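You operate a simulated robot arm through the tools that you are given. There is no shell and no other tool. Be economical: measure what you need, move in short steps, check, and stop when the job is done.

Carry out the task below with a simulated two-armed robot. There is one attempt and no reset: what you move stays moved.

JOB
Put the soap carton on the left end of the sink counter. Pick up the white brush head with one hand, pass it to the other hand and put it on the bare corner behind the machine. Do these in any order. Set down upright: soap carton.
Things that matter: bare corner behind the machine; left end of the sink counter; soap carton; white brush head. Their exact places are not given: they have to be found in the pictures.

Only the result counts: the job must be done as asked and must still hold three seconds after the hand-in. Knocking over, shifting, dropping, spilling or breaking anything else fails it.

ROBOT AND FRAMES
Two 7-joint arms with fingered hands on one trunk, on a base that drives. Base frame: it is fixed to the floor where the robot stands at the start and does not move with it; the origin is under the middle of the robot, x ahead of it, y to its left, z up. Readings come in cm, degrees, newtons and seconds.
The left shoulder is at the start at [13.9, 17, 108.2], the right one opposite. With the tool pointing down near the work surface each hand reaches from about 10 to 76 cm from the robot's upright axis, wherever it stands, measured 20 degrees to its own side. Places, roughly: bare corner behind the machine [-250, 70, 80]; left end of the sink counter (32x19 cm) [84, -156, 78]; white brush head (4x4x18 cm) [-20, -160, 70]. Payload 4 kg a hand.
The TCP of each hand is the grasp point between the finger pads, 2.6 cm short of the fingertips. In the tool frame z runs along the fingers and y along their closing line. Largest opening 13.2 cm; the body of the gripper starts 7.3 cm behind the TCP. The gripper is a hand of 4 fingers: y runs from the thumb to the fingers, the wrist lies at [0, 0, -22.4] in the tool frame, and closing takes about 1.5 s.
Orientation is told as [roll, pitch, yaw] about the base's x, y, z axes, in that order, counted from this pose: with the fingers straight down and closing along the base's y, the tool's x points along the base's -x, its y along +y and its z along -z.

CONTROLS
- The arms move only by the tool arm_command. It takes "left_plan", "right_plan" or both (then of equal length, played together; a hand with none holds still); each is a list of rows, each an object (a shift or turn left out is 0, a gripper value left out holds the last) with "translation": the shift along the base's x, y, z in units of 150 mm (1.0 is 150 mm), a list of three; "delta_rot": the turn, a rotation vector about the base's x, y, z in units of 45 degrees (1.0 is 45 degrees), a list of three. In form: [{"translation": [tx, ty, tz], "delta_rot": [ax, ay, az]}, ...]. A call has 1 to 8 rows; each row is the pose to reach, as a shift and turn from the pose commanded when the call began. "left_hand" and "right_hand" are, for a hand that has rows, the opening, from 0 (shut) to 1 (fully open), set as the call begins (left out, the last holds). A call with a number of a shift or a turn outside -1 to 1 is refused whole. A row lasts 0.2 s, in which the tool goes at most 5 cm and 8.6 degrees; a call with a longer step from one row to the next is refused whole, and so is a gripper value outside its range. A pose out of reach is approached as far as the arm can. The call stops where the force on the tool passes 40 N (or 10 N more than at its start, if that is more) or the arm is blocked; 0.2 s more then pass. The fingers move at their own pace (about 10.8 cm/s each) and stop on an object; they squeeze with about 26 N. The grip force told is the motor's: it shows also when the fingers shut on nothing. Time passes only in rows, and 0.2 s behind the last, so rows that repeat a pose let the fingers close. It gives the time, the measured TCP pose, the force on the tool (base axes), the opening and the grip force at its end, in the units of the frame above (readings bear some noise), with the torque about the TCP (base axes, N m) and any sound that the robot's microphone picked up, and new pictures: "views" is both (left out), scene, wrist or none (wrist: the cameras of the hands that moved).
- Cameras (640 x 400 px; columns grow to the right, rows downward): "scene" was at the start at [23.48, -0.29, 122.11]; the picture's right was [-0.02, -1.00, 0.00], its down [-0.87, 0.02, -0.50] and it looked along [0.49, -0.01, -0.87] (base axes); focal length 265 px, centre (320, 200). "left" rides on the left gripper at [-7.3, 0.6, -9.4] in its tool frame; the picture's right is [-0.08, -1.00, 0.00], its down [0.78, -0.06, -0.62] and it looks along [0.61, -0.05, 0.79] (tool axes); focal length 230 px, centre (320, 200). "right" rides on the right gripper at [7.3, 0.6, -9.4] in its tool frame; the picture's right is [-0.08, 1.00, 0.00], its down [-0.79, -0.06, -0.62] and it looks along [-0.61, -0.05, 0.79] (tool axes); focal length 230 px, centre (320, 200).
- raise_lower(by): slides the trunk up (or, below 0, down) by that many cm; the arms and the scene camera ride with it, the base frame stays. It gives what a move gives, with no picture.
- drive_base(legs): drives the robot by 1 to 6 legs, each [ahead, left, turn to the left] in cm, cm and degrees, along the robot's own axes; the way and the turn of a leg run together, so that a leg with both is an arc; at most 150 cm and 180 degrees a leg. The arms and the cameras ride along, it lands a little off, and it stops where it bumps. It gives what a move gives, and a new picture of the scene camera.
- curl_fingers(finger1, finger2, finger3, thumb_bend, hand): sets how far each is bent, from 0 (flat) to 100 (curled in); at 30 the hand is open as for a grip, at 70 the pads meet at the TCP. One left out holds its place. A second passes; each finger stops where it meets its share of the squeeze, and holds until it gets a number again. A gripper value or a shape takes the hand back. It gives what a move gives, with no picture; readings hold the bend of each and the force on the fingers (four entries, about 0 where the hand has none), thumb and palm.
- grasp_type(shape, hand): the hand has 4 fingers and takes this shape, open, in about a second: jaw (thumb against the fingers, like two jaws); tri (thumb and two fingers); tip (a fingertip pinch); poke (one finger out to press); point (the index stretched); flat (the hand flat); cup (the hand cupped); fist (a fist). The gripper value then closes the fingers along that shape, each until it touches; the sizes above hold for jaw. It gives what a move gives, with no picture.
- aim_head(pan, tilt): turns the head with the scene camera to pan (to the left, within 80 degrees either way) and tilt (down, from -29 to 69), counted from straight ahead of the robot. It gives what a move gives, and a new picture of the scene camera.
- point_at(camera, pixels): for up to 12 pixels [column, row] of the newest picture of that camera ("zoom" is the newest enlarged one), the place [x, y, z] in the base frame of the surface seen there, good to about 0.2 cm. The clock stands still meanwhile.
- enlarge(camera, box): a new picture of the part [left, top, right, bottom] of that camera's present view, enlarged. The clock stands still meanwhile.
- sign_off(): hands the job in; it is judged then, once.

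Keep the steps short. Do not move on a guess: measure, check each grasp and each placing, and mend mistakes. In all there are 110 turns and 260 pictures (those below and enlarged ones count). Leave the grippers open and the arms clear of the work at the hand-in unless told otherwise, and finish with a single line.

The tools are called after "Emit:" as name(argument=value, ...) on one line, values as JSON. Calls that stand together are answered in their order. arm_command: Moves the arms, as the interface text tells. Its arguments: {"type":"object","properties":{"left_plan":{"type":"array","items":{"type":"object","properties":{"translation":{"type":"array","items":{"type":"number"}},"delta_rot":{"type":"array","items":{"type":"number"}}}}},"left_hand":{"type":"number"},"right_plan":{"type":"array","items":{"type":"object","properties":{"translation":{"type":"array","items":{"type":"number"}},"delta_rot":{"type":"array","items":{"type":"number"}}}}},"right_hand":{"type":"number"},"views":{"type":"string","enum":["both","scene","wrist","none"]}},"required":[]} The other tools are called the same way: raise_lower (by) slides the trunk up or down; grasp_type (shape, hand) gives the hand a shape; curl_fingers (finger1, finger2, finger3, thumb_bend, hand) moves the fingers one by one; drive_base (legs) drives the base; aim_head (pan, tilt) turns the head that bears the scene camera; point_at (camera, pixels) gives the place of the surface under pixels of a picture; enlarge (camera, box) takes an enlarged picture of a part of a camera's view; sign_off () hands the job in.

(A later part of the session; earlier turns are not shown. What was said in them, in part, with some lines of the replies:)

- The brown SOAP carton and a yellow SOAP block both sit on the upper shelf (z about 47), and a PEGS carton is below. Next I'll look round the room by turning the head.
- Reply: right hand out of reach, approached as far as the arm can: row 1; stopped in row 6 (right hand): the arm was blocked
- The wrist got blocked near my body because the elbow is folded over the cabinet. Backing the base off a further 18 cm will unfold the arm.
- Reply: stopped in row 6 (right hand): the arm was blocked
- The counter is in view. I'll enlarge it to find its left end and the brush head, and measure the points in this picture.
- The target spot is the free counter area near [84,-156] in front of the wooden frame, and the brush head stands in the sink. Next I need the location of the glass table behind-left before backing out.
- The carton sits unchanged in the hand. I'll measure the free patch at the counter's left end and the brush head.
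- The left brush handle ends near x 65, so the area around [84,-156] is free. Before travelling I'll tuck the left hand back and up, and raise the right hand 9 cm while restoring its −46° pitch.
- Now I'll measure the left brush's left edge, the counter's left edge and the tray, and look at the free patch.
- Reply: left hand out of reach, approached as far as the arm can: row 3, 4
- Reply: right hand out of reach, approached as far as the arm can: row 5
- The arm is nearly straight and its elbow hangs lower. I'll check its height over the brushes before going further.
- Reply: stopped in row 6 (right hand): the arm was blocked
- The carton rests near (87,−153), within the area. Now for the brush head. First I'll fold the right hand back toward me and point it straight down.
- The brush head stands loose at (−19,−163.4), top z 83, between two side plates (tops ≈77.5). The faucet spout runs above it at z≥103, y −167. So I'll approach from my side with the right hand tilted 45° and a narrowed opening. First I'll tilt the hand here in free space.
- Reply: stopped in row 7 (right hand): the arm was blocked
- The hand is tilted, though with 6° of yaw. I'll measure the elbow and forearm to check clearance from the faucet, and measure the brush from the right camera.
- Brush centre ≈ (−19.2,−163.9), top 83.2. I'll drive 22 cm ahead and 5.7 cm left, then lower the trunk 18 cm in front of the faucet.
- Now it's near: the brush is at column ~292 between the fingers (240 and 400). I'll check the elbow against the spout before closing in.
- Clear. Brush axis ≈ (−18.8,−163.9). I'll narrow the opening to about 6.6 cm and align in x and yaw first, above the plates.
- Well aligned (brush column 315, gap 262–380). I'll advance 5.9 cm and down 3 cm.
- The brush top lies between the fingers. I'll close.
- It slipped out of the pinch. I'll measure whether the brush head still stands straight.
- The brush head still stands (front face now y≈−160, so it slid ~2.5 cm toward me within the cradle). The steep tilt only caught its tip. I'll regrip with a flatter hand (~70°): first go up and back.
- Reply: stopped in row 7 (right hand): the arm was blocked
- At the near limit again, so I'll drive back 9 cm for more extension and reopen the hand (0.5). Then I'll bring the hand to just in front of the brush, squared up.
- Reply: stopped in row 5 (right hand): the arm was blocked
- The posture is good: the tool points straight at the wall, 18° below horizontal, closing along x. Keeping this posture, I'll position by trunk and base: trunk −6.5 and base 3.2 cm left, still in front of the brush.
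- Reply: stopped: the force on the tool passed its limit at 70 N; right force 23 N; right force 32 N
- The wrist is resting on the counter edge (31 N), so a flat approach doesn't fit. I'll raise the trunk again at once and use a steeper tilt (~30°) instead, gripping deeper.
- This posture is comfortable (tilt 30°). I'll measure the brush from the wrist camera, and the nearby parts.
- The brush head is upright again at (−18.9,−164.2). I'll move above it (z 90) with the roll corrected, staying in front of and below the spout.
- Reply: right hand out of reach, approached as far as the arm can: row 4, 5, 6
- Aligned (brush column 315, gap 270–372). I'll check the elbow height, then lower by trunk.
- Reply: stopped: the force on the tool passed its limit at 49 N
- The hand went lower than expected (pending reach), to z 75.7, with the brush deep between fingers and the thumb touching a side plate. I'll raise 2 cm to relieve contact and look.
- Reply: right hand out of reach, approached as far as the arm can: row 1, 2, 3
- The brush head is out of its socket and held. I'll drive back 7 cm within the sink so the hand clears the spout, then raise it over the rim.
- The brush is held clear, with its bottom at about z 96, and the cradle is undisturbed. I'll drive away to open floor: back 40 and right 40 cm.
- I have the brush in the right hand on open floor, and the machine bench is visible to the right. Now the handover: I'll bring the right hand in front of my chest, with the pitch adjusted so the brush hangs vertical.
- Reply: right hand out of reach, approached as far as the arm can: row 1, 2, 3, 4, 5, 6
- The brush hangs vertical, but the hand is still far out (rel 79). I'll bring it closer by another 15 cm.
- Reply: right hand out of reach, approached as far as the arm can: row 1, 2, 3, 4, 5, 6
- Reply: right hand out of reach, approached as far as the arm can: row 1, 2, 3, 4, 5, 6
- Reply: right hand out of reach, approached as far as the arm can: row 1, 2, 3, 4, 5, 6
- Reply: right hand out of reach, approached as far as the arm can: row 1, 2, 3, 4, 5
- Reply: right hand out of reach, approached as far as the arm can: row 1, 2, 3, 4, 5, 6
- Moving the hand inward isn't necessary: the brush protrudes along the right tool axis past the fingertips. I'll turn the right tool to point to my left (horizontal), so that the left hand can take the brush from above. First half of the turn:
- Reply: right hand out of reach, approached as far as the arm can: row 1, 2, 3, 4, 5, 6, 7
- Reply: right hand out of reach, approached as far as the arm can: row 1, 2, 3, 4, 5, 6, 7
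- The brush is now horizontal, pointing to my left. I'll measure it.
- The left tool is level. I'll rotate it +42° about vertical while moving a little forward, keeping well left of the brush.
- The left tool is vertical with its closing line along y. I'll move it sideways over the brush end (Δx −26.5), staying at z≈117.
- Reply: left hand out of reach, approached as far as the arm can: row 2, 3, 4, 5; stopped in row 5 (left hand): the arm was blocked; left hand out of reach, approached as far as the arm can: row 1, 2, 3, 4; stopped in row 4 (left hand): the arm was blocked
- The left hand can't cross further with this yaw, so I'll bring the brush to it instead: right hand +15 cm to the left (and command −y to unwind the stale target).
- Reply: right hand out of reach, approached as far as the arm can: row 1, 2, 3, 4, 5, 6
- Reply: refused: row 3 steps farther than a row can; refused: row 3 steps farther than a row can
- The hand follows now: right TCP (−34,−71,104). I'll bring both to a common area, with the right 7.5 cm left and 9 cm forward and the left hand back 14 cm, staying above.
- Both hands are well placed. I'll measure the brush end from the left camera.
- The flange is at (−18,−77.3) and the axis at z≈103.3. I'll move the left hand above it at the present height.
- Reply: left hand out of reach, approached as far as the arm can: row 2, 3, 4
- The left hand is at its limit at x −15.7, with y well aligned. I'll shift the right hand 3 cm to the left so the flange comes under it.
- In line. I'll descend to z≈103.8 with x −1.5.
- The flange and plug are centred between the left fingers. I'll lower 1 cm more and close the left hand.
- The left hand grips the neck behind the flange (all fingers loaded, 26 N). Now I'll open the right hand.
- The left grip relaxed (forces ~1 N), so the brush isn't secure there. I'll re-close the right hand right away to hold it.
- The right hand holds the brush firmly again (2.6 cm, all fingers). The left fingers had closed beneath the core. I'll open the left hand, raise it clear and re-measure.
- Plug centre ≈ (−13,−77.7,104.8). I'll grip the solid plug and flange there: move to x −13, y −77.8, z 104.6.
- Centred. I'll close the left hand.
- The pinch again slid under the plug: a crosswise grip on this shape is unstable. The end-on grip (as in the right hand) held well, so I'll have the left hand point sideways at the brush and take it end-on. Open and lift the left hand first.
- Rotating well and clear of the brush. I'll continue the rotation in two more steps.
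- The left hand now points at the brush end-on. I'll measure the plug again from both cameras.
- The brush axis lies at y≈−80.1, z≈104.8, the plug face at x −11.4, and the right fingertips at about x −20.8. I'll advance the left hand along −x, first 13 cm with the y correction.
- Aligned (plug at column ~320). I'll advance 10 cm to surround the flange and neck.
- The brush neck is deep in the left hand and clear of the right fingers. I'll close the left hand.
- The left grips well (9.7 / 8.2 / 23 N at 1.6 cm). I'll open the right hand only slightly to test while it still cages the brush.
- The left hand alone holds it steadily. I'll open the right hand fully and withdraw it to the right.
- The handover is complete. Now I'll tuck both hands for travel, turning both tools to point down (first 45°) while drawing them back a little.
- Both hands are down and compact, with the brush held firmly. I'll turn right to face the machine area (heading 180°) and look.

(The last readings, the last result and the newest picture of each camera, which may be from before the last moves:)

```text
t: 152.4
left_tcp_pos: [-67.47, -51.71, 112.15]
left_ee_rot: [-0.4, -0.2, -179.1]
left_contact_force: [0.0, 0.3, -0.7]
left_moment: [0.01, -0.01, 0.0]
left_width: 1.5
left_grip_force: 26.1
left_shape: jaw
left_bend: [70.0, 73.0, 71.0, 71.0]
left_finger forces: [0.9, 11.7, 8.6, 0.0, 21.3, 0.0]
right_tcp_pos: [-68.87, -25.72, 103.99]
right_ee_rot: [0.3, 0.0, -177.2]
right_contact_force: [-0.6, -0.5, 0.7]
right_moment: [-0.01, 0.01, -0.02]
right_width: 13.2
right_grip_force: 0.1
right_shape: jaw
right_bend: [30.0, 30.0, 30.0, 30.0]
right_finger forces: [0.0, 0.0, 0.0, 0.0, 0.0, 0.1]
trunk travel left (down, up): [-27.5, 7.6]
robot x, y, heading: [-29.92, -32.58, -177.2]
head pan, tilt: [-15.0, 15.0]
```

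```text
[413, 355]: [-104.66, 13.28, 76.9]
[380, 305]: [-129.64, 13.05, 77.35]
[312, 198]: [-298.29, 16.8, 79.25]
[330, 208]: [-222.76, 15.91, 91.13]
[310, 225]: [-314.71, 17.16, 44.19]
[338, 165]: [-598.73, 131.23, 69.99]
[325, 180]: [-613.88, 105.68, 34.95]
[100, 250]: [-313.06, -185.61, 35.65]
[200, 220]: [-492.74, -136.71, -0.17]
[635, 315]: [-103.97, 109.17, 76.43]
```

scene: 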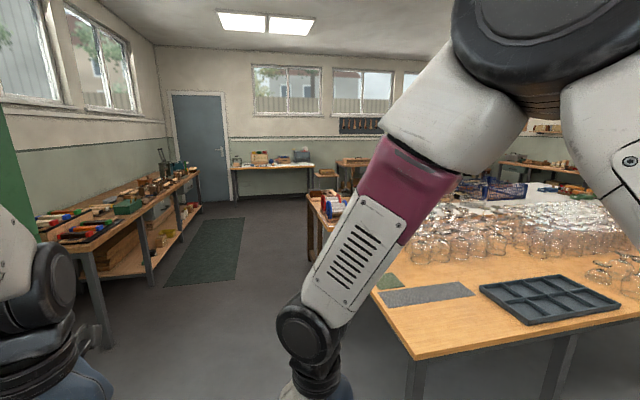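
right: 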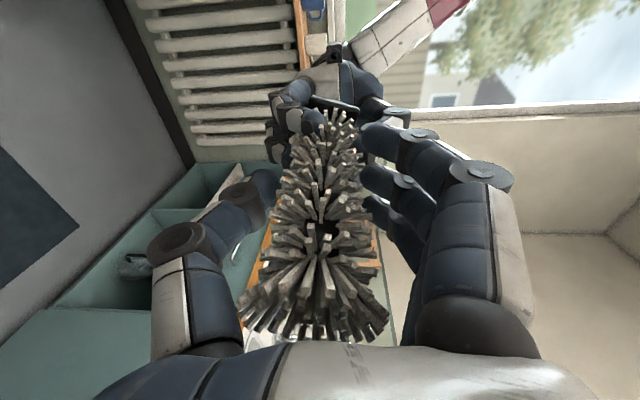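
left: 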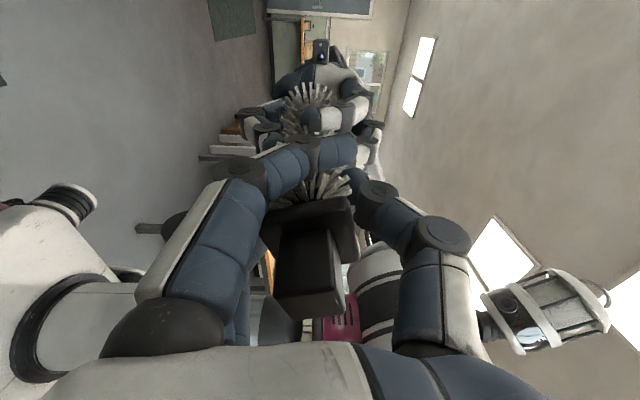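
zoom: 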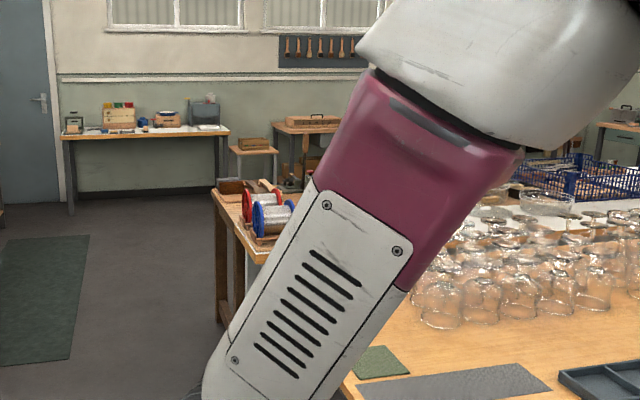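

The aisle is clear: the machine bench's edge is at y 16 and the glass table's at y 13. I'll shift to the left, away from the glass, and drive along the aisle to x≈−235.

Emit:
drive_base(legs=[[0, 32, -2.8], [140, 0, 0], [65, 0, 0]])

Emit:
aim_head(pan=-78, tilt=30)

```text
t: 165.5
left_tcp_pos: [-268.58, -85.29, 112.16]
left_ee_rot: [-0.4, -0.2, 178.7]
left_contact_force: [-0.7, 0.3, -0.3]
left_moment: [0.0, 0.01, -0.01]
left_width: 1.51
left_grip_force: 26.5
left_shape: jaw
left_bend: [70.0, 73.0, 71.0, 71.0]
left_finger forces: [0.9, 11.7, 8.6, 0.1, 21.3, 0.0]
right_tcp_pos: [-268.94, -59.41, 104.04]
right_ee_rot: [0.3, 0.2, -179.4]
right_contact_force: [0.9, 0.3, 0.4]
right_moment: [0.0, 0.01, 0.0]
right_width: 13.22
right_grip_force: 0.0
right_shape: jaw
right_bend: [30.0, 30.0, 30.0, 30.0]
right_finger forces: [0.0, 0.0, 0.1, 0.0, 0.0, 0.0]
trunk travel left (down, up): [-27.5, 7.6]
robot x, y, heading: [-230.64, -67.68, -179.5]
head pan, tilt: [-15.0, 15.0]
```

scene: 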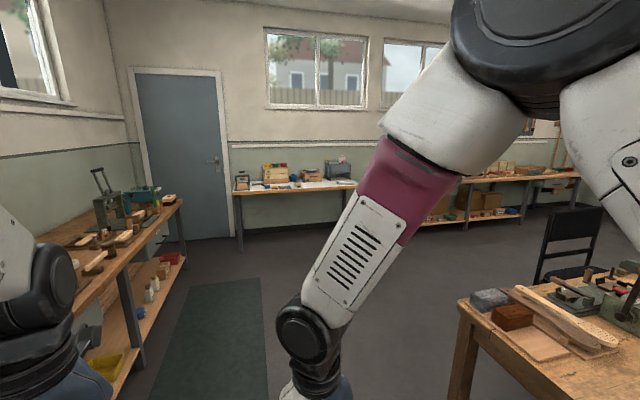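

```text
t: 166.8
left_tcp_pos: [-268.54, -85.33, 112.06]
left_ee_rot: [-0.4, -0.2, 178.8]
left_contact_force: [0.8, -0.1, -0.4]
left_moment: [0.0, 0.02, 0.02]
left_width: 1.53
left_grip_force: 25.9
left_shape: jaw
left_bend: [70.0, 73.0, 71.0, 71.0]
left_finger forces: [1.0, 11.7, 8.6, 0.1, 21.3, 0.0]
right_tcp_pos: [-268.82, -59.43, 104.03]
right_ee_rot: [0.2, 0.1, -179.4]
right_contact_force: [-0.2, -0.5, 0.2]
right_moment: [0.0, -0.01, 0.04]
right_width: 13.18
right_grip_force: 0.0
right_shape: jaw
right_bend: [30.0, 30.0, 30.0, 30.0]
right_finger forces: [0.0, 0.1, 0.0, 0.0, 0.0, 0.0]
trunk travel left (down, up): [-27.5, 7.6]
robot x, y, heading: [-230.56, -67.58, -179.3]
head pan, tilt: [-78.0, 30.0]
```

scene: 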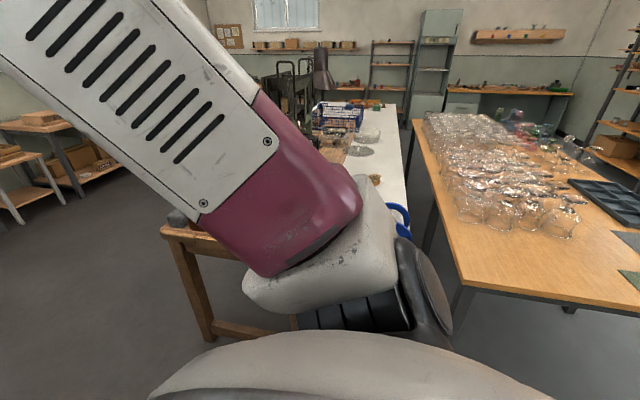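

I'll turn right to face the machine bench (heading 90°); the hands stay short of it.

Emit:
drive_base(legs=[[0, 0, -90]])

Emit:
aim_head(pan=0, tilt=25)

```text
t: 171.2
left_tcp_pos: [-246.16, -28.62, 112.1]
left_ee_rot: [-0.3, -0.3, 86.1]
left_contact_force: [0.0, -0.7, -1.6]
left_moment: [0.01, -0.01, -0.03]
left_width: 1.48
left_grip_force: 25.4
left_shape: jaw
left_bend: [70.0, 73.0, 71.0, 71.0]
left_finger forces: [1.0, 11.7, 8.1, 0.0, 21.1, 0.0]
right_tcp_pos: [-220.18, -29.32, 104.0]
right_ee_rot: [0.3, 0.1, 87.9]
right_contact_force: [0.8, 0.5, -0.1]
right_moment: [0.02, 0.03, -0.02]
right_width: 13.17
right_grip_force: 0.1
right_shape: jaw
right_bend: [30.0, 30.0, 30.0, 30.0]
right_finger forces: [0.1, 0.0, 0.1, 0.0, 0.0, 0.0]
trunk travel left (down, up): [-27.5, 7.6]
robot x, y, heading: [-230.1, -67.37, 88.1]
head pan, tilt: [-78.0, 30.0]
```

scene: 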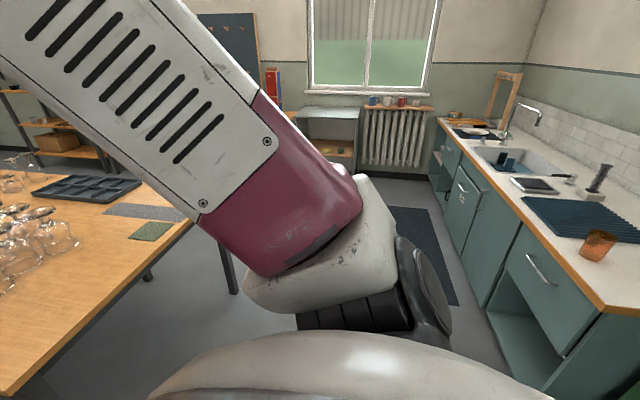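

```text
t: 172.7
left_tcp_pos: [-246.23, -28.48, 112.09]
left_ee_rot: [-0.4, -0.2, 86.1]
left_contact_force: [0.1, 0.1, 0.0]
left_moment: [0.01, -0.04, -0.01]
left_width: 1.52
left_grip_force: 25.4
left_shape: jaw
left_bend: [70.0, 73.0, 71.0, 71.0]
left_finger forces: [1.0, 11.7, 8.0, 0.0, 21.0, 0.0]
right_tcp_pos: [-220.24, -29.42, 104.01]
right_ee_rot: [0.3, 0.0, 87.9]
right_contact_force: [-0.1, -0.3, 0.8]
right_moment: [0.01, 0.03, -0.03]
right_width: 13.19
right_grip_force: 0.1
right_shape: jaw
right_bend: [30.0, 30.0, 30.0, 30.0]
right_finger forces: [0.0, 0.0, 0.0, 0.1, 0.1, 0.0]
trunk travel left (down, up): [-27.5, 7.6]
robot x, y, heading: [-230.86, -67.27, 87.8]
head pan, tilt: [0.0, 25.0]
```

scene: 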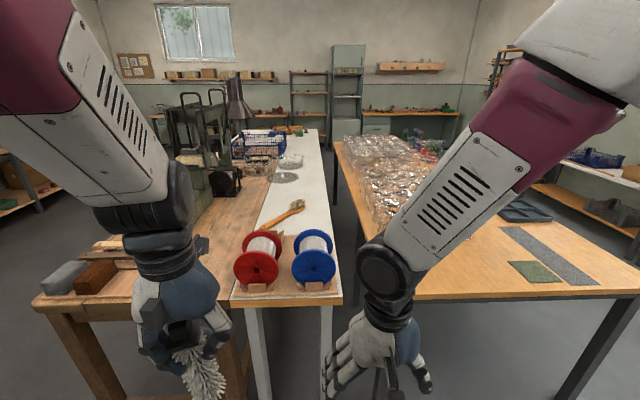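

The machine is at the left; bare wood shows beside it near pixel (235,210). I'll measure there.

Emit:
enlarge(camera="scene", box=[150, 130, 350, 300])

Emit:
point_at(camera="scene", pixels=[[235, 215], [245, 195], [215, 215], [220, 250], [262, 195], [225, 180], [285, 215], [250, 225], [240, 240], [232, 270], [195, 155]])

```text
2.35 times, centred on (250, 215) of scene
```

zoom: 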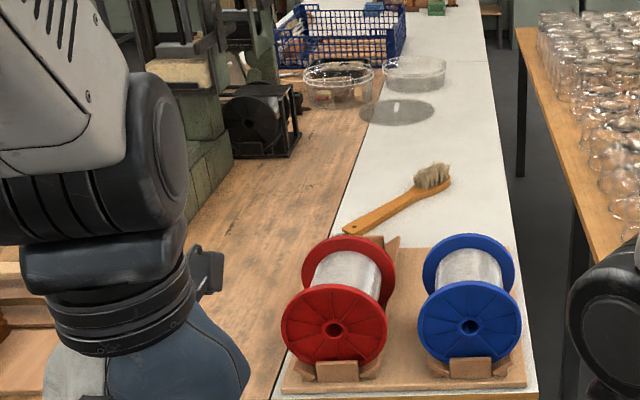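

```text
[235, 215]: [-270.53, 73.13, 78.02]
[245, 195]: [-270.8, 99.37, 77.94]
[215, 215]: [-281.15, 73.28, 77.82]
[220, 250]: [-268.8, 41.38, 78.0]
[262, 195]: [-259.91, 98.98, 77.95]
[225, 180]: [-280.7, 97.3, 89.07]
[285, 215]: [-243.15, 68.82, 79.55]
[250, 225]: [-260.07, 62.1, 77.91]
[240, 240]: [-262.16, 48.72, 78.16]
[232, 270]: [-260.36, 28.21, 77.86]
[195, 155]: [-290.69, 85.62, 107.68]
```

I need a clearer view, since the left arm hides part of the bench. I'll shift left 25 cm and look with the head turned to the right.

Emit:
drive_base(legs=[[0, -45, 0]])

Emit:
aim_head(pan=28, tilt=28)

Emit:
enlarge(camera="scene", box=[200, 110, 440, 260])

```text
t: 177.2
left_tcp_pos: [-201.04, -30.14, 112.13]
left_ee_rot: [-0.4, -0.3, 86.3]
left_contact_force: [0.7, 0.2, -0.7]
left_moment: [-0.02, 0.0, 0.01]
left_width: 1.5
left_grip_force: 25.7
left_shape: jaw
left_bend: [70.0, 73.0, 71.0, 71.0]
left_finger forces: [0.9, 11.6, 8.0, 0.1, 21.2, 0.0]
right_tcp_pos: [-175.08, -30.93, 103.97]
right_ee_rot: [0.3, 0.1, 88.2]
right_contact_force: [-0.1, 0.5, -0.2]
right_moment: [-0.01, 0.0, -0.01]
right_width: 13.19
right_grip_force: 0.1
right_shape: jaw
right_bend: [30.0, 30.0, 30.0, 30.0]
right_finger forces: [0.0, 0.0, 0.0, 0.0, 0.0, 0.0]
trunk travel left (down, up): [-27.5, 7.6]
robot x, y, heading: [-185.16, -69.31, 88.4]
head pan, tilt: [0.0, 25.0]
```

scene: 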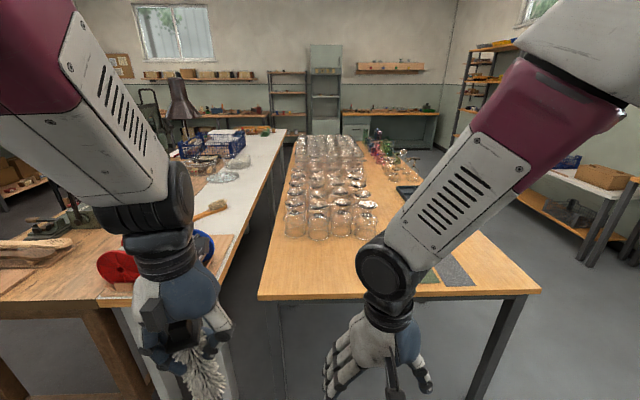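

```text
t: 178.1
left_tcp_pos: [-201.09, -30.07, 112.06]
left_ee_rot: [-0.5, 0.0, 86.5]
left_contact_force: [-0.4, 0.0, -0.4]
left_moment: [-0.04, 0.0, 0.0]
left_width: 1.5
left_grip_force: 25.7
left_shape: jaw
left_bend: [70.0, 73.0, 71.0, 71.0]
left_finger forces: [1.0, 11.6, 8.0, 0.0, 21.2, 0.0]
right_tcp_pos: [-175.24, -30.76, 103.98]
right_ee_rot: [0.3, 0.2, 88.2]
right_contact_force: [1.0, 0.2, 0.3]
right_moment: [-0.01, 0.0, -0.01]
right_width: 13.19
right_grip_force: 0.1
right_shape: jaw
right_bend: [30.0, 30.0, 30.0, 30.0]
right_finger forces: [0.0, 0.1, 0.0, 0.0, 0.0, 0.0]
trunk travel left (down, up): [-27.5, 7.6]
robot x, y, heading: [-185.22, -69.35, 88.3]
head pan, tilt: [28.0, 28.0]
```

scene: 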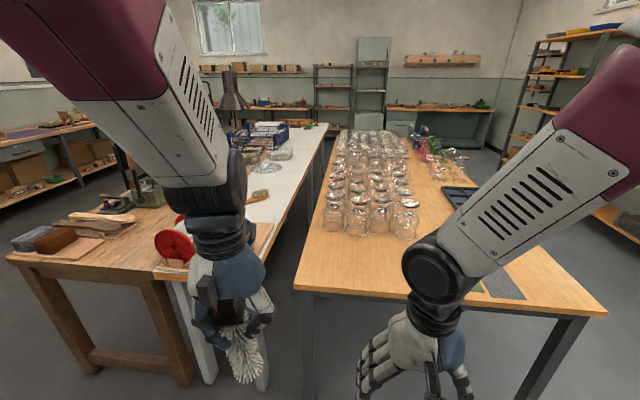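

```text
2.67 times, centred on (320, 185) of scene
```

zoom: 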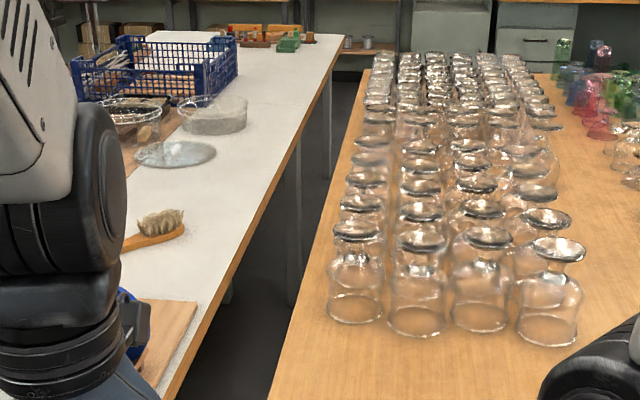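

I went the wrong way. I'll now drive left 100 cm to see the wooden bench from its other side.

Emit:
drive_base(legs=[[-5, 100, 1.7]])

Emit:
aim_head(pan=0, tilt=30)

```text
t: 187.2
left_tcp_pos: [-302.07, -33.83, 112.06]
left_ee_rot: [-0.7, -0.2, 87.9]
left_contact_force: [-0.6, -0.3, -0.3]
left_moment: [0.01, -0.02, 0.0]
left_width: 1.51
left_grip_force: 26.0
left_shape: jaw
left_bend: [70.0, 73.0, 71.0, 71.0]
left_finger forces: [1.0, 11.8, 8.0, 0.0, 21.1, 0.1]
right_tcp_pos: [-276.09, -33.78, 104.04]
right_ee_rot: [0.2, 0.0, 89.7]
right_contact_force: [0.1, -0.2, 0.7]
right_moment: [-0.03, 0.02, -0.05]
right_width: 13.19
right_grip_force: 0.0
right_shape: jaw
right_bend: [30.0, 30.0, 30.0, 30.0]
right_finger forces: [0.0, 0.1, 0.0, 0.1, 0.1, 0.1]
trunk travel left (down, up): [-27.5, 7.6]
robot x, y, heading: [-284.93, -72.61, 89.7]
head pan, tilt: [28.0, 28.0]
```

scene: 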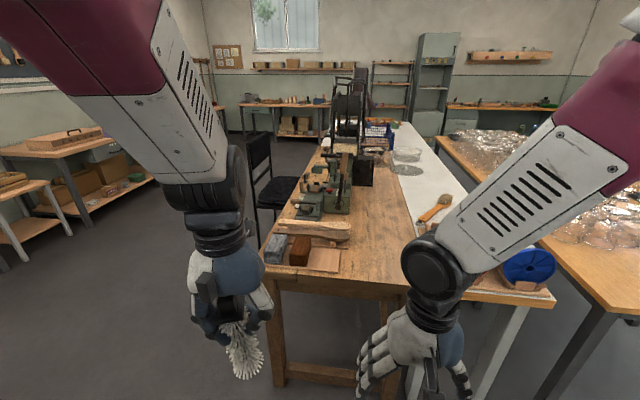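

```text
t: 188.1
left_tcp_pos: [-301.95, -33.73, 112.25]
left_ee_rot: [-0.5, -0.2, 87.7]
left_contact_force: [0.6, -1.0, -1.2]
left_moment: [0.01, 0.02, 0.0]
left_width: 1.52
left_grip_force: 26.3
left_shape: jaw
left_bend: [70.0, 72.0, 71.0, 71.0]
left_finger forces: [1.0, 11.7, 7.9, 0.0, 21.2, 0.0]
right_tcp_pos: [-276.06, -33.83, 104.05]
right_ee_rot: [0.4, 0.1, 89.7]
right_contact_force: [-0.1, 0.8, -0.2]
right_moment: [0.0, 0.03, -0.05]
right_width: 13.16
right_grip_force: 0.1
right_shape: jaw
right_bend: [30.0, 30.0, 30.0, 30.0]
right_finger forces: [0.0, 0.0, 0.0, 0.1, 0.0, 0.0]
trunk travel left (down, up): [-27.5, 7.6]
robot x, y, heading: [-285.15, -72.48, 89.7]
head pan, tilt: [0.0, 30.0]
```

scene: 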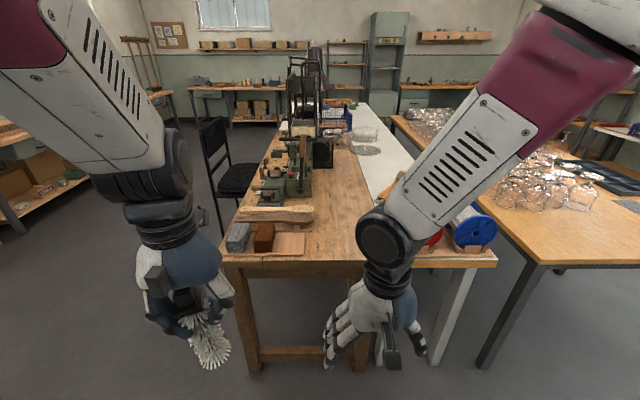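

Now it's clear: the operator's chair is on the left, so the bare wood behind the machine is the strip between the machine and the white bench, around pixel (340,185). I'll enlarge and measure it.

Emit:
enlarge(camera="scene", box=[230, 110, 430, 270])

Emit:
point_at(camera="scene", pixels=[[312, 190], [325, 170], [345, 165], [350, 150], [366, 180], [372, 205], [340, 190], [340, 220], [355, 175], [318, 210], [340, 245], [332, 160]])

```text
2.50 times, centred on (330, 190) of scene
```

zoom: 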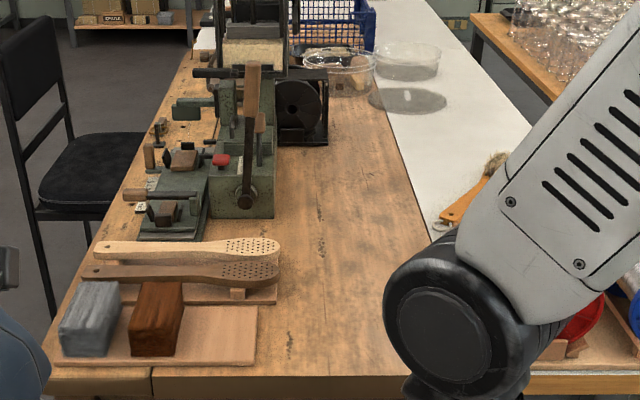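

```text
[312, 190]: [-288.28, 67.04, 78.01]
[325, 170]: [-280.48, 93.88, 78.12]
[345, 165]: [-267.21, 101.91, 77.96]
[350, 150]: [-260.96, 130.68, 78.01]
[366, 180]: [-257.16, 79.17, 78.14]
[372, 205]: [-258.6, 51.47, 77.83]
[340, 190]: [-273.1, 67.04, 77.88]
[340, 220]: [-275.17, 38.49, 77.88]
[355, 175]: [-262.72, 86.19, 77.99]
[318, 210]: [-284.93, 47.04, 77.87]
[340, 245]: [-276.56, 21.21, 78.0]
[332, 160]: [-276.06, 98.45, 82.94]
```

The bare wood strip spans x −288 to −258, y 17–95, at z 78. I'll lay the brush at about (−268,65). First I'll check how the brush sits in the left hand and measure the spools, whose area my arms will pass.

Emit:
enlarge(camera="left", box=[0, 0, 640, 400])

Emit:
point_at(camera="scene", pixels=[[475, 225], [435, 238], [462, 215], [388, 190], [210, 310], [195, 330], [225, 360], [190, 310]])

```text
1.00 times, centred on (320, 200) of left (not enlarged: the box is as wide or as high as the picture)
```

zoom: 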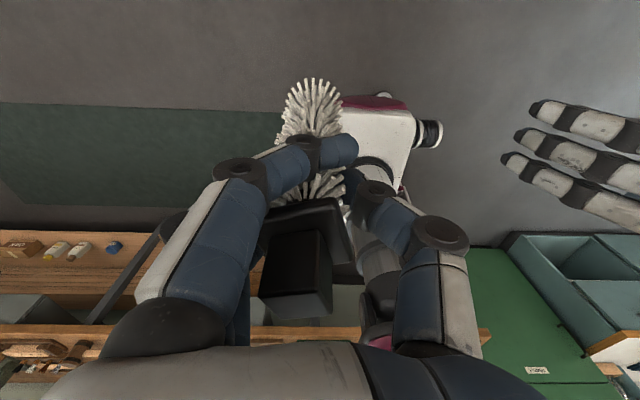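

```text
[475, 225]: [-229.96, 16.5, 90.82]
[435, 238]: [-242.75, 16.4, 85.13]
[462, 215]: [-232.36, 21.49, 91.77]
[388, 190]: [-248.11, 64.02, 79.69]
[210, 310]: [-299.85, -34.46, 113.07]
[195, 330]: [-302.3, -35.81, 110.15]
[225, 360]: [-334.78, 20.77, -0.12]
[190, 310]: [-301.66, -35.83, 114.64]
```

Emit:
point_at(camera="zoom", pixels=[[295, 270], [300, 225], [285, 205], [320, 188], [312, 90], [300, 120], [330, 125], [315, 105]])

```text
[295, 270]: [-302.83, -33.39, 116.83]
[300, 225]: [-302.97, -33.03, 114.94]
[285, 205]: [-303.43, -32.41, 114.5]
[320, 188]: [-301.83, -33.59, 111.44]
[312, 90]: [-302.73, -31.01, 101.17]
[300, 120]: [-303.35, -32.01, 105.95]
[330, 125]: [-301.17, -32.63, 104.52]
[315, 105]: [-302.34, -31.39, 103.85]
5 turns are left
```

Few turns remain, so I'll batch the steps. The brush lies along the left tool axis, with its tip 12.6 cm beyond the TCP. I'll raise the right hand, extend the left forward with a 45° tilt, then drive right 37 and ahead 50 so the left hand is over the bare wood at about (−268,58), and look.

Emit:
arm_command(left_plan=[{"translation": [0, 0.2, 0]}, {"translation": [0, 0.4, 0]}, {"translation": [0, 0.6, 0]}, {"translation": [0, 0.8, 0]}, {"translation": [0, 1.0, 0]}], right_plan=[{"translation": [0, 0, 0.15]}, {"translation": [0, 0, 0.3]}, {"translation": [0, 0, 0.45]}, {"translation": [0, 0, 0.6]}, {"translation": [0, 0, 0.6]}], views="none")

Emit:
arm_command(left_plan=[{"translation": [-0.04, 0.2, 0], "delta_rot": [0.1, 0, 0]}, {"translation": [-0.08, 0.4, 0], "delta_rot": [0.2, 0, 0]}, {"translation": [-0.12, 0.6, 0], "delta_rot": [0.3, 0, 0]}, {"translation": [-0.16, 0.8, 0], "delta_rot": [0.4, 0, 0]}, {"translation": [-0.2, 0.97, 0], "delta_rot": [0.5, 0, 0]}], views="none")

Emit:
arm_command(left_plan=[{"translation": [0, 0.18, 0], "delta_rot": [0.12, 0, 0]}, {"translation": [0, 0.36, 0], "delta_rot": [0.25, 0, 0]}, {"translation": [0, 0.54, 0], "delta_rot": [0.37, 0, 0]}, {"translation": [0, 0.73, 0], "delta_rot": [0.5, 0, 0]}, {"translation": [0, 0.73, 0], "delta_rot": [0.5, 0, 0]}], views="none")

Emit:
drive_base(legs=[[0, -37, 0], [50, 0, 0]])

Emit:
aim_head(pan=15, tilt=42)

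Emit:
enlarge(camera="left", box=[0, 0, 640, 400])

```text
t: 189.3
left_tcp_pos: [-302.04, -18.45, 112.39]
left_ee_rot: [-0.6, -0.1, 87.9]
left_contact_force: [-0.5, 0.4, -1.4]
left_moment: [-0.03, 0.0, -0.04]
left_width: 1.5
left_grip_force: 25.6
left_shape: jaw
left_bend: [70.0, 72.0, 71.0, 71.0]
left_finger forces: [1.1, 11.8, 8.5, 0.0, 21.0, 0.1]
right_tcp_pos: [-275.89, -33.96, 113.0]
right_ee_rot: [0.3, 0.1, 89.7]
right_contact_force: [0.7, 0.0, 0.1]
right_moment: [-0.01, 0.01, 0.03]
right_width: 13.18
right_grip_force: 0.0
right_shape: jaw
right_bend: [30.0, 30.0, 30.0, 30.0]
right_finger forces: [0.0, 0.0, 0.0, 0.1, 0.0, 0.0]
trunk travel left (down, up): [-27.5, 7.6]
robot x, y, heading: [-285.02, -72.48, 89.7]
head pan, tilt: [0.0, 30.0]
```

```text
t: 190.5
left_tcp_pos: [-304.96, -4.09, 112.37]
left_ee_rot: [0.3, -22.7, 87.8]
left_contact_force: [-0.3, 0.7, -0.7]
left_moment: [-0.04, -0.01, -0.02]
left_width: 1.49
left_grip_force: 25.8
left_shape: jaw
left_bend: [70.0, 72.0, 71.0, 71.0]
left_finger forces: [1.3, 12.0, 9.0, 0.0, 20.9, 0.0]
right_tcp_pos: [-275.93, -33.98, 112.92]
right_ee_rot: [0.4, 0.2, 89.7]
right_contact_force: [-0.7, 0.6, -0.2]
right_moment: [0.02, -0.01, 0.02]
right_width: 13.2
right_grip_force: 0.1
right_shape: jaw
right_bend: [30.0, 30.0, 30.0, 30.0]
right_finger forces: [0.0, 0.1, 0.0, 0.0, 0.0, 0.0]
trunk travel left (down, up): [-27.5, 7.6]
robot x, y, heading: [-284.65, -72.55, 89.6]
head pan, tilt: [0.0, 30.0]
```

```text
t: 191.7
left_tcp_pos: [-304.99, 6.89, 112.13]
left_ee_rot: [1.5, -45.2, 87.0]
left_contact_force: [-0.3, -0.3, -0.4]
left_moment: [-0.01, -0.03, 0.01]
left_width: 1.49
left_grip_force: 26.3
left_shape: jaw
left_bend: [70.0, 72.0, 71.0, 71.0]
left_finger forces: [1.7, 12.0, 9.6, 0.0, 20.8, 0.0]
right_tcp_pos: [-275.91, -34.04, 112.9]
right_ee_rot: [0.3, 0.1, 89.7]
right_contact_force: [0.6, -0.3, -0.1]
right_moment: [0.01, 0.02, 0.01]
right_width: 13.17
right_grip_force: 0.1
right_shape: jaw
right_bend: [30.0, 30.0, 30.0, 30.0]
right_finger forces: [0.0, 0.1, 0.1, 0.0, 0.0, 0.0]
trunk travel left (down, up): [-27.5, 7.6]
robot x, y, heading: [-284.91, -72.37, 89.5]
head pan, tilt: [0.0, 30.0]
```

```text
t: 198.0
left_tcp_pos: [-267.26, 55.94, 112.05]
left_ee_rot: [1.5, -45.0, 86.6]
left_contact_force: [0.6, 0.8, -0.4]
left_moment: [-0.03, -0.01, -0.02]
left_width: 1.47
left_grip_force: 26.1
left_shape: jaw
left_bend: [70.0, 72.0, 71.0, 71.0]
left_finger forces: [1.8, 12.0, 9.7, 0.0, 20.7, 0.0]
right_tcp_pos: [-238.23, 14.95, 112.76]
right_ee_rot: [0.3, 0.1, 89.3]
right_contact_force: [-0.2, -0.3, -0.1]
right_moment: [0.0, 0.06, 0.02]
right_width: 13.17
right_grip_force: 0.0
right_shape: jaw
right_bend: [30.0, 30.0, 30.0, 30.0]
right_finger forces: [0.0, 0.0, 0.0, 0.0, 0.0, 0.0]
trunk travel left (down, up): [-27.5, 7.6]
robot x, y, heading: [-247.69, -23.25, 89.2]
head pan, tilt: [0.0, 30.0]
```

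scene: 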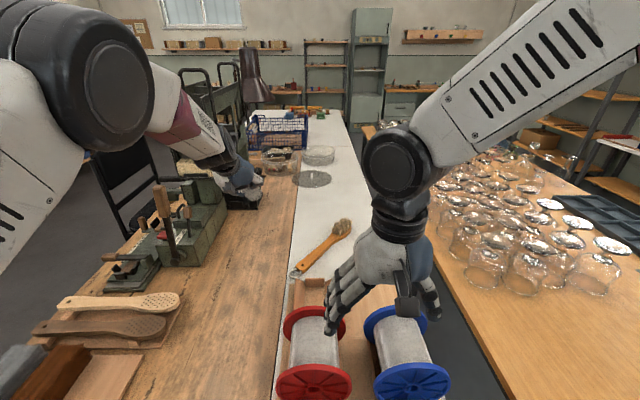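

```text
t: 198.8
left_tcp_pos: [-267.25, 55.93, 112.08]
left_ee_rot: [1.5, -45.2, 86.6]
left_contact_force: [1.0, -0.7, -0.8]
left_moment: [-0.06, -0.03, 0.0]
left_width: 1.5
left_grip_force: 25.8
left_shape: jaw
left_bend: [70.0, 72.0, 71.0, 71.0]
left_finger forces: [1.7, 12.1, 9.7, 0.1, 20.8, 0.1]
right_tcp_pos: [-238.24, 14.98, 112.89]
right_ee_rot: [0.3, 0.1, 89.4]
right_contact_force: [0.1, 0.2, 0.2]
right_moment: [-0.01, 0.04, 0.0]
right_width: 13.19
right_grip_force: 0.1
right_shape: jaw
right_bend: [30.0, 30.0, 30.0, 30.0]
right_finger forces: [0.0, 0.0, 0.1, 0.0, 0.0, 0.1]
trunk travel left (down, up): [-27.5, 7.6]
robot x, y, heading: [-247.37, -23.39, 89.5]
head pan, tilt: [15.0, 42.0]
```

scene: 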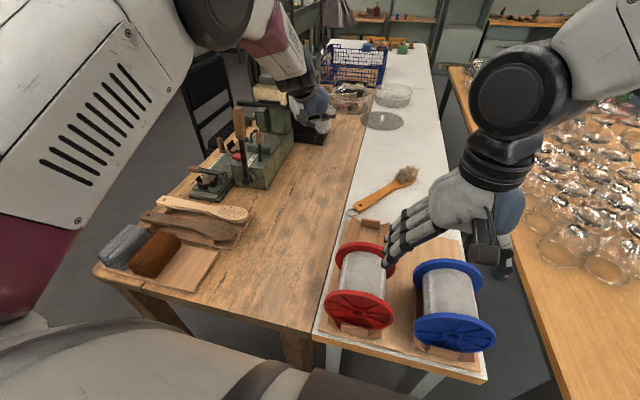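

```text
1.00 times, centred on (320, 200) of left (not enlarged: the box is as wide or as high as the picture)
4 turns are left
```

zoom: 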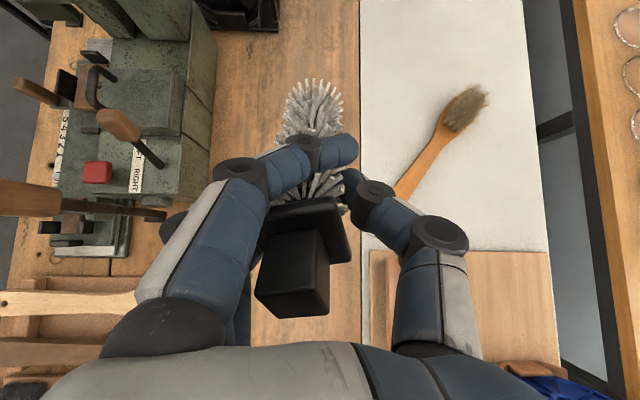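

The hand is over the bare wood beside the machine. I'll lower 15 cm (3 cm further in), then flatten the tilt by 18° at z≈94, and look closely.

Emit:
arm_command(left_plan=[{"translation": [0, 0.04, -0.2]}, {"translation": [0, 0.08, -0.4]}, {"translation": [0, 0.12, -0.6]}, {"translation": [0, 0.16, -0.8]}, {"translation": [0, 0.2, -1.0]}, {"translation": [0, 0.2, -1.0]}], views="none")

Emit:
arm_command(left_plan=[{"translation": [0, 0, -0.05], "delta_rot": [0.1, 0, 0]}, {"translation": [0, 0, -0.1], "delta_rot": [0.2, 0, 0]}, {"translation": [0, 0, -0.15], "delta_rot": [0.3, 0, 0]}, {"translation": [0, 0, -0.2], "delta_rot": [0.4, 0, 0]}, {"translation": [0, 0, -0.2], "delta_rot": [0.4, 0, 0]}], views="wrist")

Emit:
aim_head(pan=12, tilt=45)

Emit:
point_at(camera="left", pixels=[[312, 85], [315, 100], [295, 270], [300, 225], [280, 60], [350, 80]])

Emit:
enlarge(camera="scene", box=[180, 60, 420, 210])

```text
t: 200.2
left_tcp_pos: [-267.36, 58.9, 97.14]
left_ee_rot: [1.4, -45.3, 86.5]
left_contact_force: [0.3, -0.3, -1.1]
left_moment: [0.0, -0.01, -0.01]
left_width: 1.49
left_grip_force: 25.6
left_shape: jaw
left_bend: [70.0, 72.0, 71.0, 71.0]
left_finger forces: [2.0, 12.0, 9.5, 0.0, 20.6, 0.0]
right_tcp_pos: [-238.19, 14.92, 112.94]
right_ee_rot: [0.3, 0.2, 89.4]
right_contact_force: [0.5, -0.2, 0.6]
right_moment: [0.01, -0.01, 0.04]
right_width: 13.19
right_grip_force: 0.0
right_shape: jaw
right_bend: [30.0, 30.0, 30.0, 30.0]
right_finger forces: [0.0, 0.1, 0.0, 0.0, 0.0, 0.1]
trunk travel left (down, up): [-27.5, 7.6]
robot x, y, heading: [-247.62, -23.22, 89.2]
head pan, tilt: [15.0, 42.0]
```

```text
t: 201.4
left_tcp_pos: [-267.39, 59.09, 94.05]
left_ee_rot: [3.9, -63.3, 84.7]
left_contact_force: [-0.5, 0.1, -1.8]
left_moment: [-0.04, 0.0, -0.01]
left_width: 1.48
left_grip_force: 26.0
left_shape: jaw
left_bend: [70.0, 72.0, 71.0, 71.0]
left_finger forces: [2.6, 12.3, 10.0, 0.1, 20.3, 0.1]
right_tcp_pos: [-238.17, 14.96, 112.97]
right_ee_rot: [0.4, 0.0, 89.3]
right_contact_force: [-0.5, -0.7, 1.1]
right_moment: [-0.01, 0.03, 0.0]
right_width: 13.19
right_grip_force: 0.1
right_shape: jaw
right_bend: [30.0, 30.0, 30.0, 30.0]
right_finger forces: [0.0, 0.1, 0.0, 0.0, 0.0, 0.0]
trunk travel left (down, up): [-27.5, 7.6]
robot x, y, heading: [-247.64, -23.54, 89.3]
head pan, tilt: [15.0, 42.0]
```

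left: 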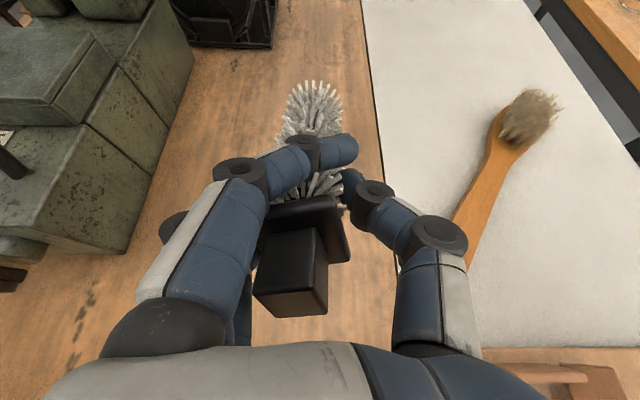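

```text
t: 202.0
left_tcp_pos: [-267.34, 58.98, 94.12]
left_ee_rot: [3.9, -63.1, 84.7]
left_contact_force: [-0.4, 0.2, -1.0]
left_moment: [0.02, 0.0, -0.01]
left_width: 1.46
left_grip_force: 25.8
left_shape: jaw
left_bend: [70.0, 72.0, 71.0, 71.0]
left_finger forces: [2.5, 12.3, 10.0, 0.0, 20.3, 0.0]
right_tcp_pos: [-238.3, 14.94, 113.02]
right_ee_rot: [0.3, 0.2, 89.2]
right_contact_force: [0.1, -0.3, -0.3]
right_moment: [0.0, -0.01, -0.01]
right_width: 13.19
right_grip_force: 0.2
right_shape: jaw
right_bend: [30.0, 30.0, 30.0, 30.0]
right_finger forces: [0.1, 0.0, 0.0, 0.1, 0.0, 0.1]
trunk travel left (down, up): [-27.5, 7.6]
robot x, y, heading: [-247.57, -23.32, 89.5]
head pan, tilt: [12.0, 45.0]
```

scene: 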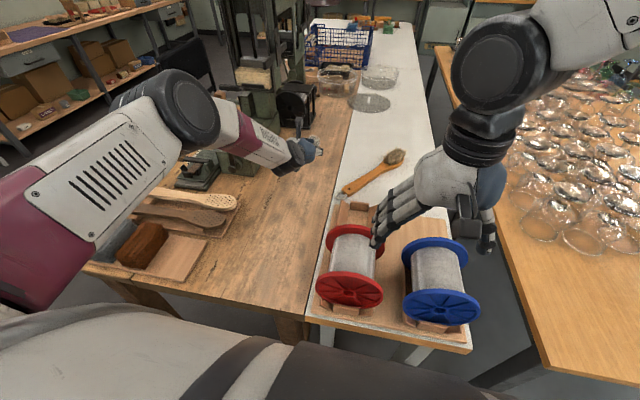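

```text
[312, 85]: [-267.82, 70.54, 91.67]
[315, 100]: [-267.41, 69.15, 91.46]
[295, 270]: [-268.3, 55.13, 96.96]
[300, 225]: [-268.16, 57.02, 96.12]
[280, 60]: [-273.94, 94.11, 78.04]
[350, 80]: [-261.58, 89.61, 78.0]
```

```text
2.67 times, centred on (300, 135) of scene
3 turns are left
```

zoom: 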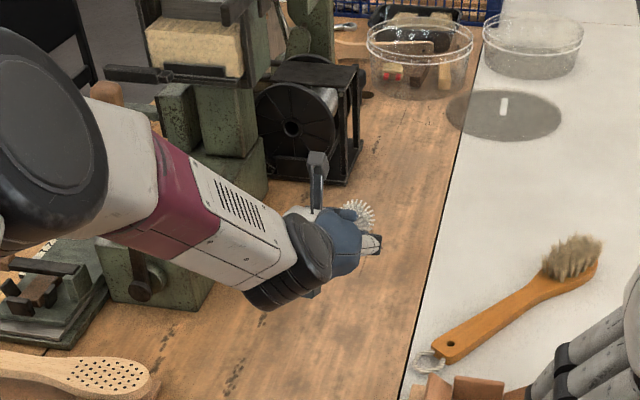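

The tilt is now 63°, with the brush sloping only ~19° and its lower tip edge at z≈87.6 over bare wood (y≈70). I'll lower 9.4 cm to the surface, open gradually, then lift the hand straight up and look.

Emit:
arm_command(left_plan=[{"translation": [0, 0, -0.15]}, {"translation": [0, 0, -0.3]}, {"translation": [0, 0, -0.42]}, {"translation": [0, 0, -0.5]}, {"translation": [0, 0, -0.55]}, {"translation": [0, 0, -0.59]}, {"translation": [0, 0, -0.63]}, {"translation": [0, 0, -0.63]}], views="wrist")

Emit:
arm_command(left_plan=[{"translation": [0, 0, 0]}, {"translation": [0, 0, 0]}, {"translation": [0, 0, 0]}, {"translation": [0, 0, 0]}], left_hand=0.25, views="none")

Emit:
arm_command(left_plan=[{"translation": [0, 0, 0]}, {"translation": [0, 0, 0]}, {"translation": [0, 0, 0]}, {"translation": [0, 0, 0]}], left_hand=0.5, views="none")

Emit:
arm_command(left_plan=[{"translation": [0, 0, 0]}, {"translation": [0, 0, 0]}, {"translation": [0, 0, 0]}, {"translation": [0, 0, 0]}, {"translation": [0, 0, 0]}], left_hand=1, views="wrist")

Emit:
arm_command(left_plan=[{"translation": [0, 0, 0.1]}, {"translation": [0, 0, 0.25]}, {"translation": [0, 0, 0.45]}, {"translation": [0, 0, 0.7]}, {"translation": [0, 0, 0.95]}, {"translation": [0, 0, 0.95]}], views="both")

Emit:
enlarge(camera="scene", box=[200, 70, 420, 230])

```text
t: 203.8
left_tcp_pos: [-267.25, 58.88, 84.62]
left_ee_rot: [3.8, -63.1, 84.6]
left_contact_force: [-1.2, 1.2, -1.0]
left_moment: [-0.01, -0.01, -0.03]
left_width: 1.47
left_grip_force: 25.9
left_shape: jaw
left_bend: [70.0, 72.0, 71.0, 71.0]
left_finger forces: [2.7, 12.3, 9.8, 0.0, 20.2, 0.0]
right_tcp_pos: [-238.33, 15.0, 113.05]
right_ee_rot: [0.2, 0.0, 89.3]
right_contact_force: [0.2, -0.7, -0.3]
right_moment: [-0.01, 0.01, 0.01]
right_width: 13.19
right_grip_force: 0.0
right_shape: jaw
right_bend: [30.0, 30.0, 30.0, 30.0]
right_finger forces: [0.0, 0.1, 0.1, 0.1, 0.0, 0.0]
trunk travel left (down, up): [-27.5, 7.6]
robot x, y, heading: [-247.62, -23.4, 89.2]
head pan, tilt: [12.0, 45.0]
```

left: 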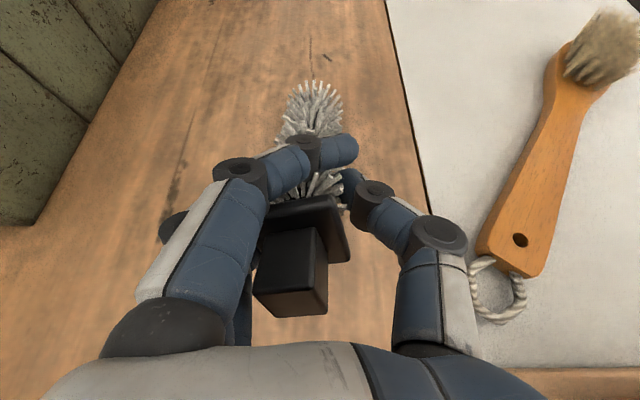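

```text
t: 204.8
left_tcp_pos: [-267.26, 58.96, 84.54]
left_ee_rot: [3.9, -63.1, 84.7]
left_contact_force: [0.6, 0.1, -0.5]
left_moment: [0.05, -0.03, 0.01]
left_width: 3.32
left_grip_force: 0.2
left_shape: jaw
left_bend: [74.0, 71.0, 74.0, 70.0]
left_finger forces: [4.9, 6.8, 6.9, 0.0, 0.1, 0.1]
right_tcp_pos: [-238.22, 15.0, 113.03]
right_ee_rot: [0.3, 0.0, 89.3]
right_contact_force: [-1.1, -0.1, 0.2]
right_moment: [0.01, 0.0, 0.0]
right_width: 13.18
right_grip_force: 0.1
right_shape: jaw
right_bend: [30.0, 30.0, 30.0, 30.0]
right_finger forces: [0.0, 0.1, 0.0, 0.0, 0.0, 0.1]
trunk travel left (down, up): [-27.5, 7.6]
robot x, y, heading: [-247.48, -23.31, 89.3]
head pan, tilt: [12.0, 45.0]
```

```text
t: 205.8
left_tcp_pos: [-267.24, 58.95, 84.75]
left_ee_rot: [3.8, -63.1, 84.7]
left_contact_force: [0.4, 0.2, 0.6]
left_moment: [0.04, 0.0, -0.02]
left_width: 6.45
left_grip_force: 0.1
left_shape: jaw
left_bend: [74.0, 71.0, 74.0, 70.0]
left_finger forces: [4.8, 6.6, 6.9, 0.0, 0.0, 0.0]
right_tcp_pos: [-238.38, 14.96, 112.95]
right_ee_rot: [0.3, 0.2, 89.3]
right_contact_force: [0.4, 0.5, -0.2]
right_moment: [0.01, -0.01, 0.01]
right_width: 13.17
right_grip_force: 0.0
right_shape: jaw
right_bend: [30.0, 30.0, 30.0, 30.0]
right_finger forces: [0.1, 0.0, 0.0, 0.0, 0.0, 0.0]
trunk travel left (down, up): [-27.5, 7.6]
robot x, y, heading: [-247.68, -23.11, 89.2]
head pan, tilt: [12.0, 45.0]
```

```text
t: 207.0
left_tcp_pos: [-267.38, 58.95, 84.68]
left_ee_rot: [3.9, -63.1, 84.8]
left_contact_force: [-0.4, 0.2, 0.2]
left_moment: [0.01, 0.03, 0.0]
left_width: 13.17
left_grip_force: 0.2
left_shape: jaw
left_bend: [30.0, 30.0, 30.0, 30.0]
left_finger forces: [0.0, 0.1, 0.1, 0.1, 0.1, 0.1]
right_tcp_pos: [-238.27, 14.97, 113.04]
right_ee_rot: [0.2, 0.1, 89.4]
right_contact_force: [0.2, -0.3, 0.5]
right_moment: [-0.03, 0.0, -0.01]
right_width: 13.18
right_grip_force: 0.1
right_shape: jaw
right_bend: [30.0, 30.0, 30.0, 30.0]
right_finger forces: [0.0, 0.0, 0.0, 0.0, 0.0, 0.0]
trunk travel left (down, up): [-27.5, 7.6]
robot x, y, heading: [-247.52, -23.45, 89.4]
head pan, tilt: [12.0, 45.0]
```

left: 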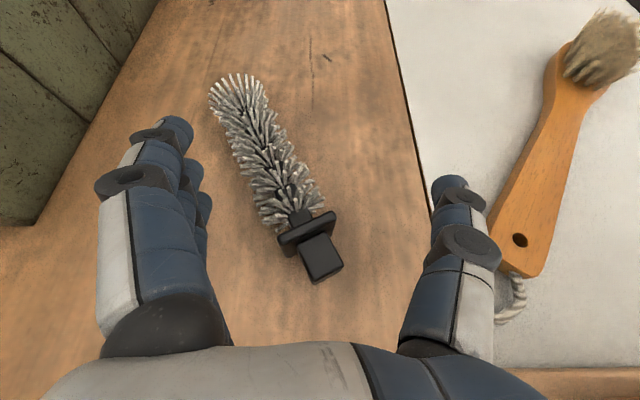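

```text
t: 208.4
left_tcp_pos: [-267.23, 58.69, 98.98]
left_ee_rot: [3.9, -63.2, 84.7]
left_contact_force: [0.2, -0.1, 0.0]
left_moment: [-0.03, 0.01, 0.03]
left_width: 13.18
left_grip_force: 0.1
left_shape: jaw
left_bend: [30.0, 30.0, 30.0, 30.0]
left_finger forces: [0.0, 0.0, 0.1, 0.1, 0.0, 0.0]
right_tcp_pos: [-238.3, 14.97, 112.89]
right_ee_rot: [0.3, 0.2, 89.3]
right_contact_force: [-0.2, -0.4, -0.5]
right_moment: [-0.03, 0.0, -0.02]
right_width: 13.2
right_grip_force: 0.1
right_shape: jaw
right_bend: [30.0, 30.0, 30.0, 30.0]
right_finger forces: [0.0, 0.1, 0.1, 0.1, 0.1, 0.0]
trunk travel left (down, up): [-27.5, 7.6]
robot x, y, heading: [-247.97, -23.03, 89.1]
head pan, tilt: [12.0, 45.0]
```

scene: 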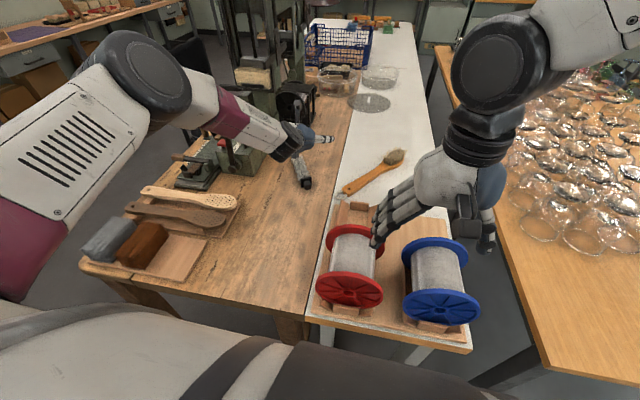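
left: 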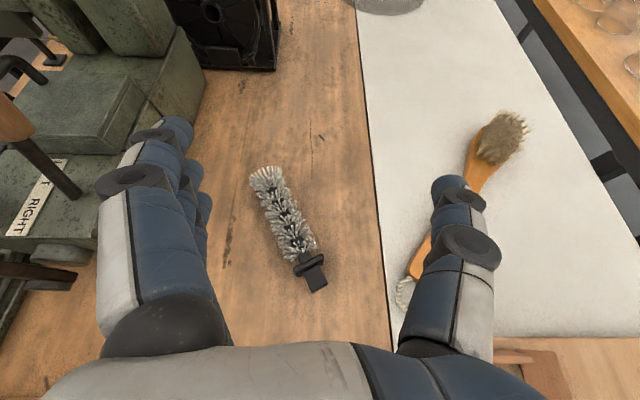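

```text
2.50 times, centred on (310, 150) of scene
2 turns are left
```

zoom: 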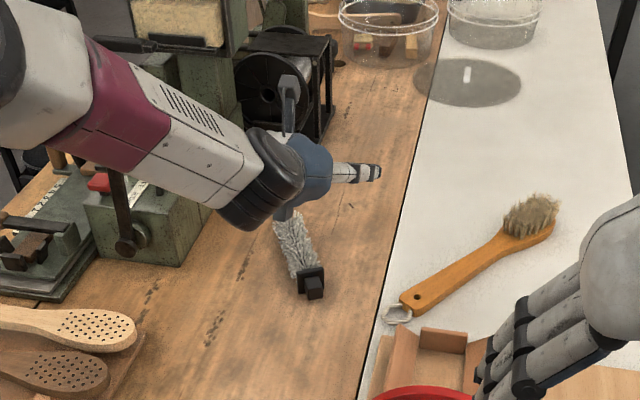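

The brush head lies flat on the bare wood behind the machine, and nothing else has moved. I'll back away so both arms are clear.

Emit:
drive_base(legs=[[-45, 0, 0]])

```text
t: 211.2
left_tcp_pos: [-266.71, 13.4, 98.97]
left_ee_rot: [3.8, -63.1, 83.5]
left_contact_force: [0.2, -1.0, -0.3]
left_moment: [0.01, 0.01, 0.0]
left_width: 13.2
left_grip_force: 0.1
left_shape: jaw
left_bend: [30.0, 30.0, 30.0, 30.0]
left_finger forces: [0.0, 0.0, 0.1, 0.0, 0.0, 0.0]
right_tcp_pos: [-238.51, -30.84, 113.02]
right_ee_rot: [0.3, 0.1, 88.1]
right_contact_force: [-0.2, -0.7, -0.4]
right_moment: [0.01, -0.03, 0.01]
right_width: 13.21
right_grip_force: 0.1
right_shape: jaw
right_bend: [30.0, 30.0, 30.0, 30.0]
right_finger forces: [0.0, 0.0, 0.0, 0.0, 0.0, 0.0]
trunk travel left (down, up): [-27.5, 7.6]
robot x, y, heading: [-248.69, -68.71, 88.1]
head pan, tilt: [12.0, 45.0]
1 turns are left
```

scene: 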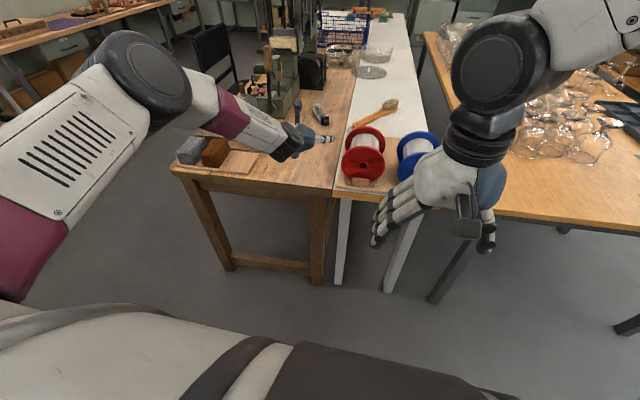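

Both hands are open and clear and both items are placed, so I'm handing the job in.

Emit:
sign_off()

```text
The job is handed in.
```

The soap carton stands upright on the left end of the sink counter, and the white brush head, passed from the right hand to the left, lies on the bare wood behind the machine; I took that spot from the pictures, about 17 cm in x from the rough coordinates given.
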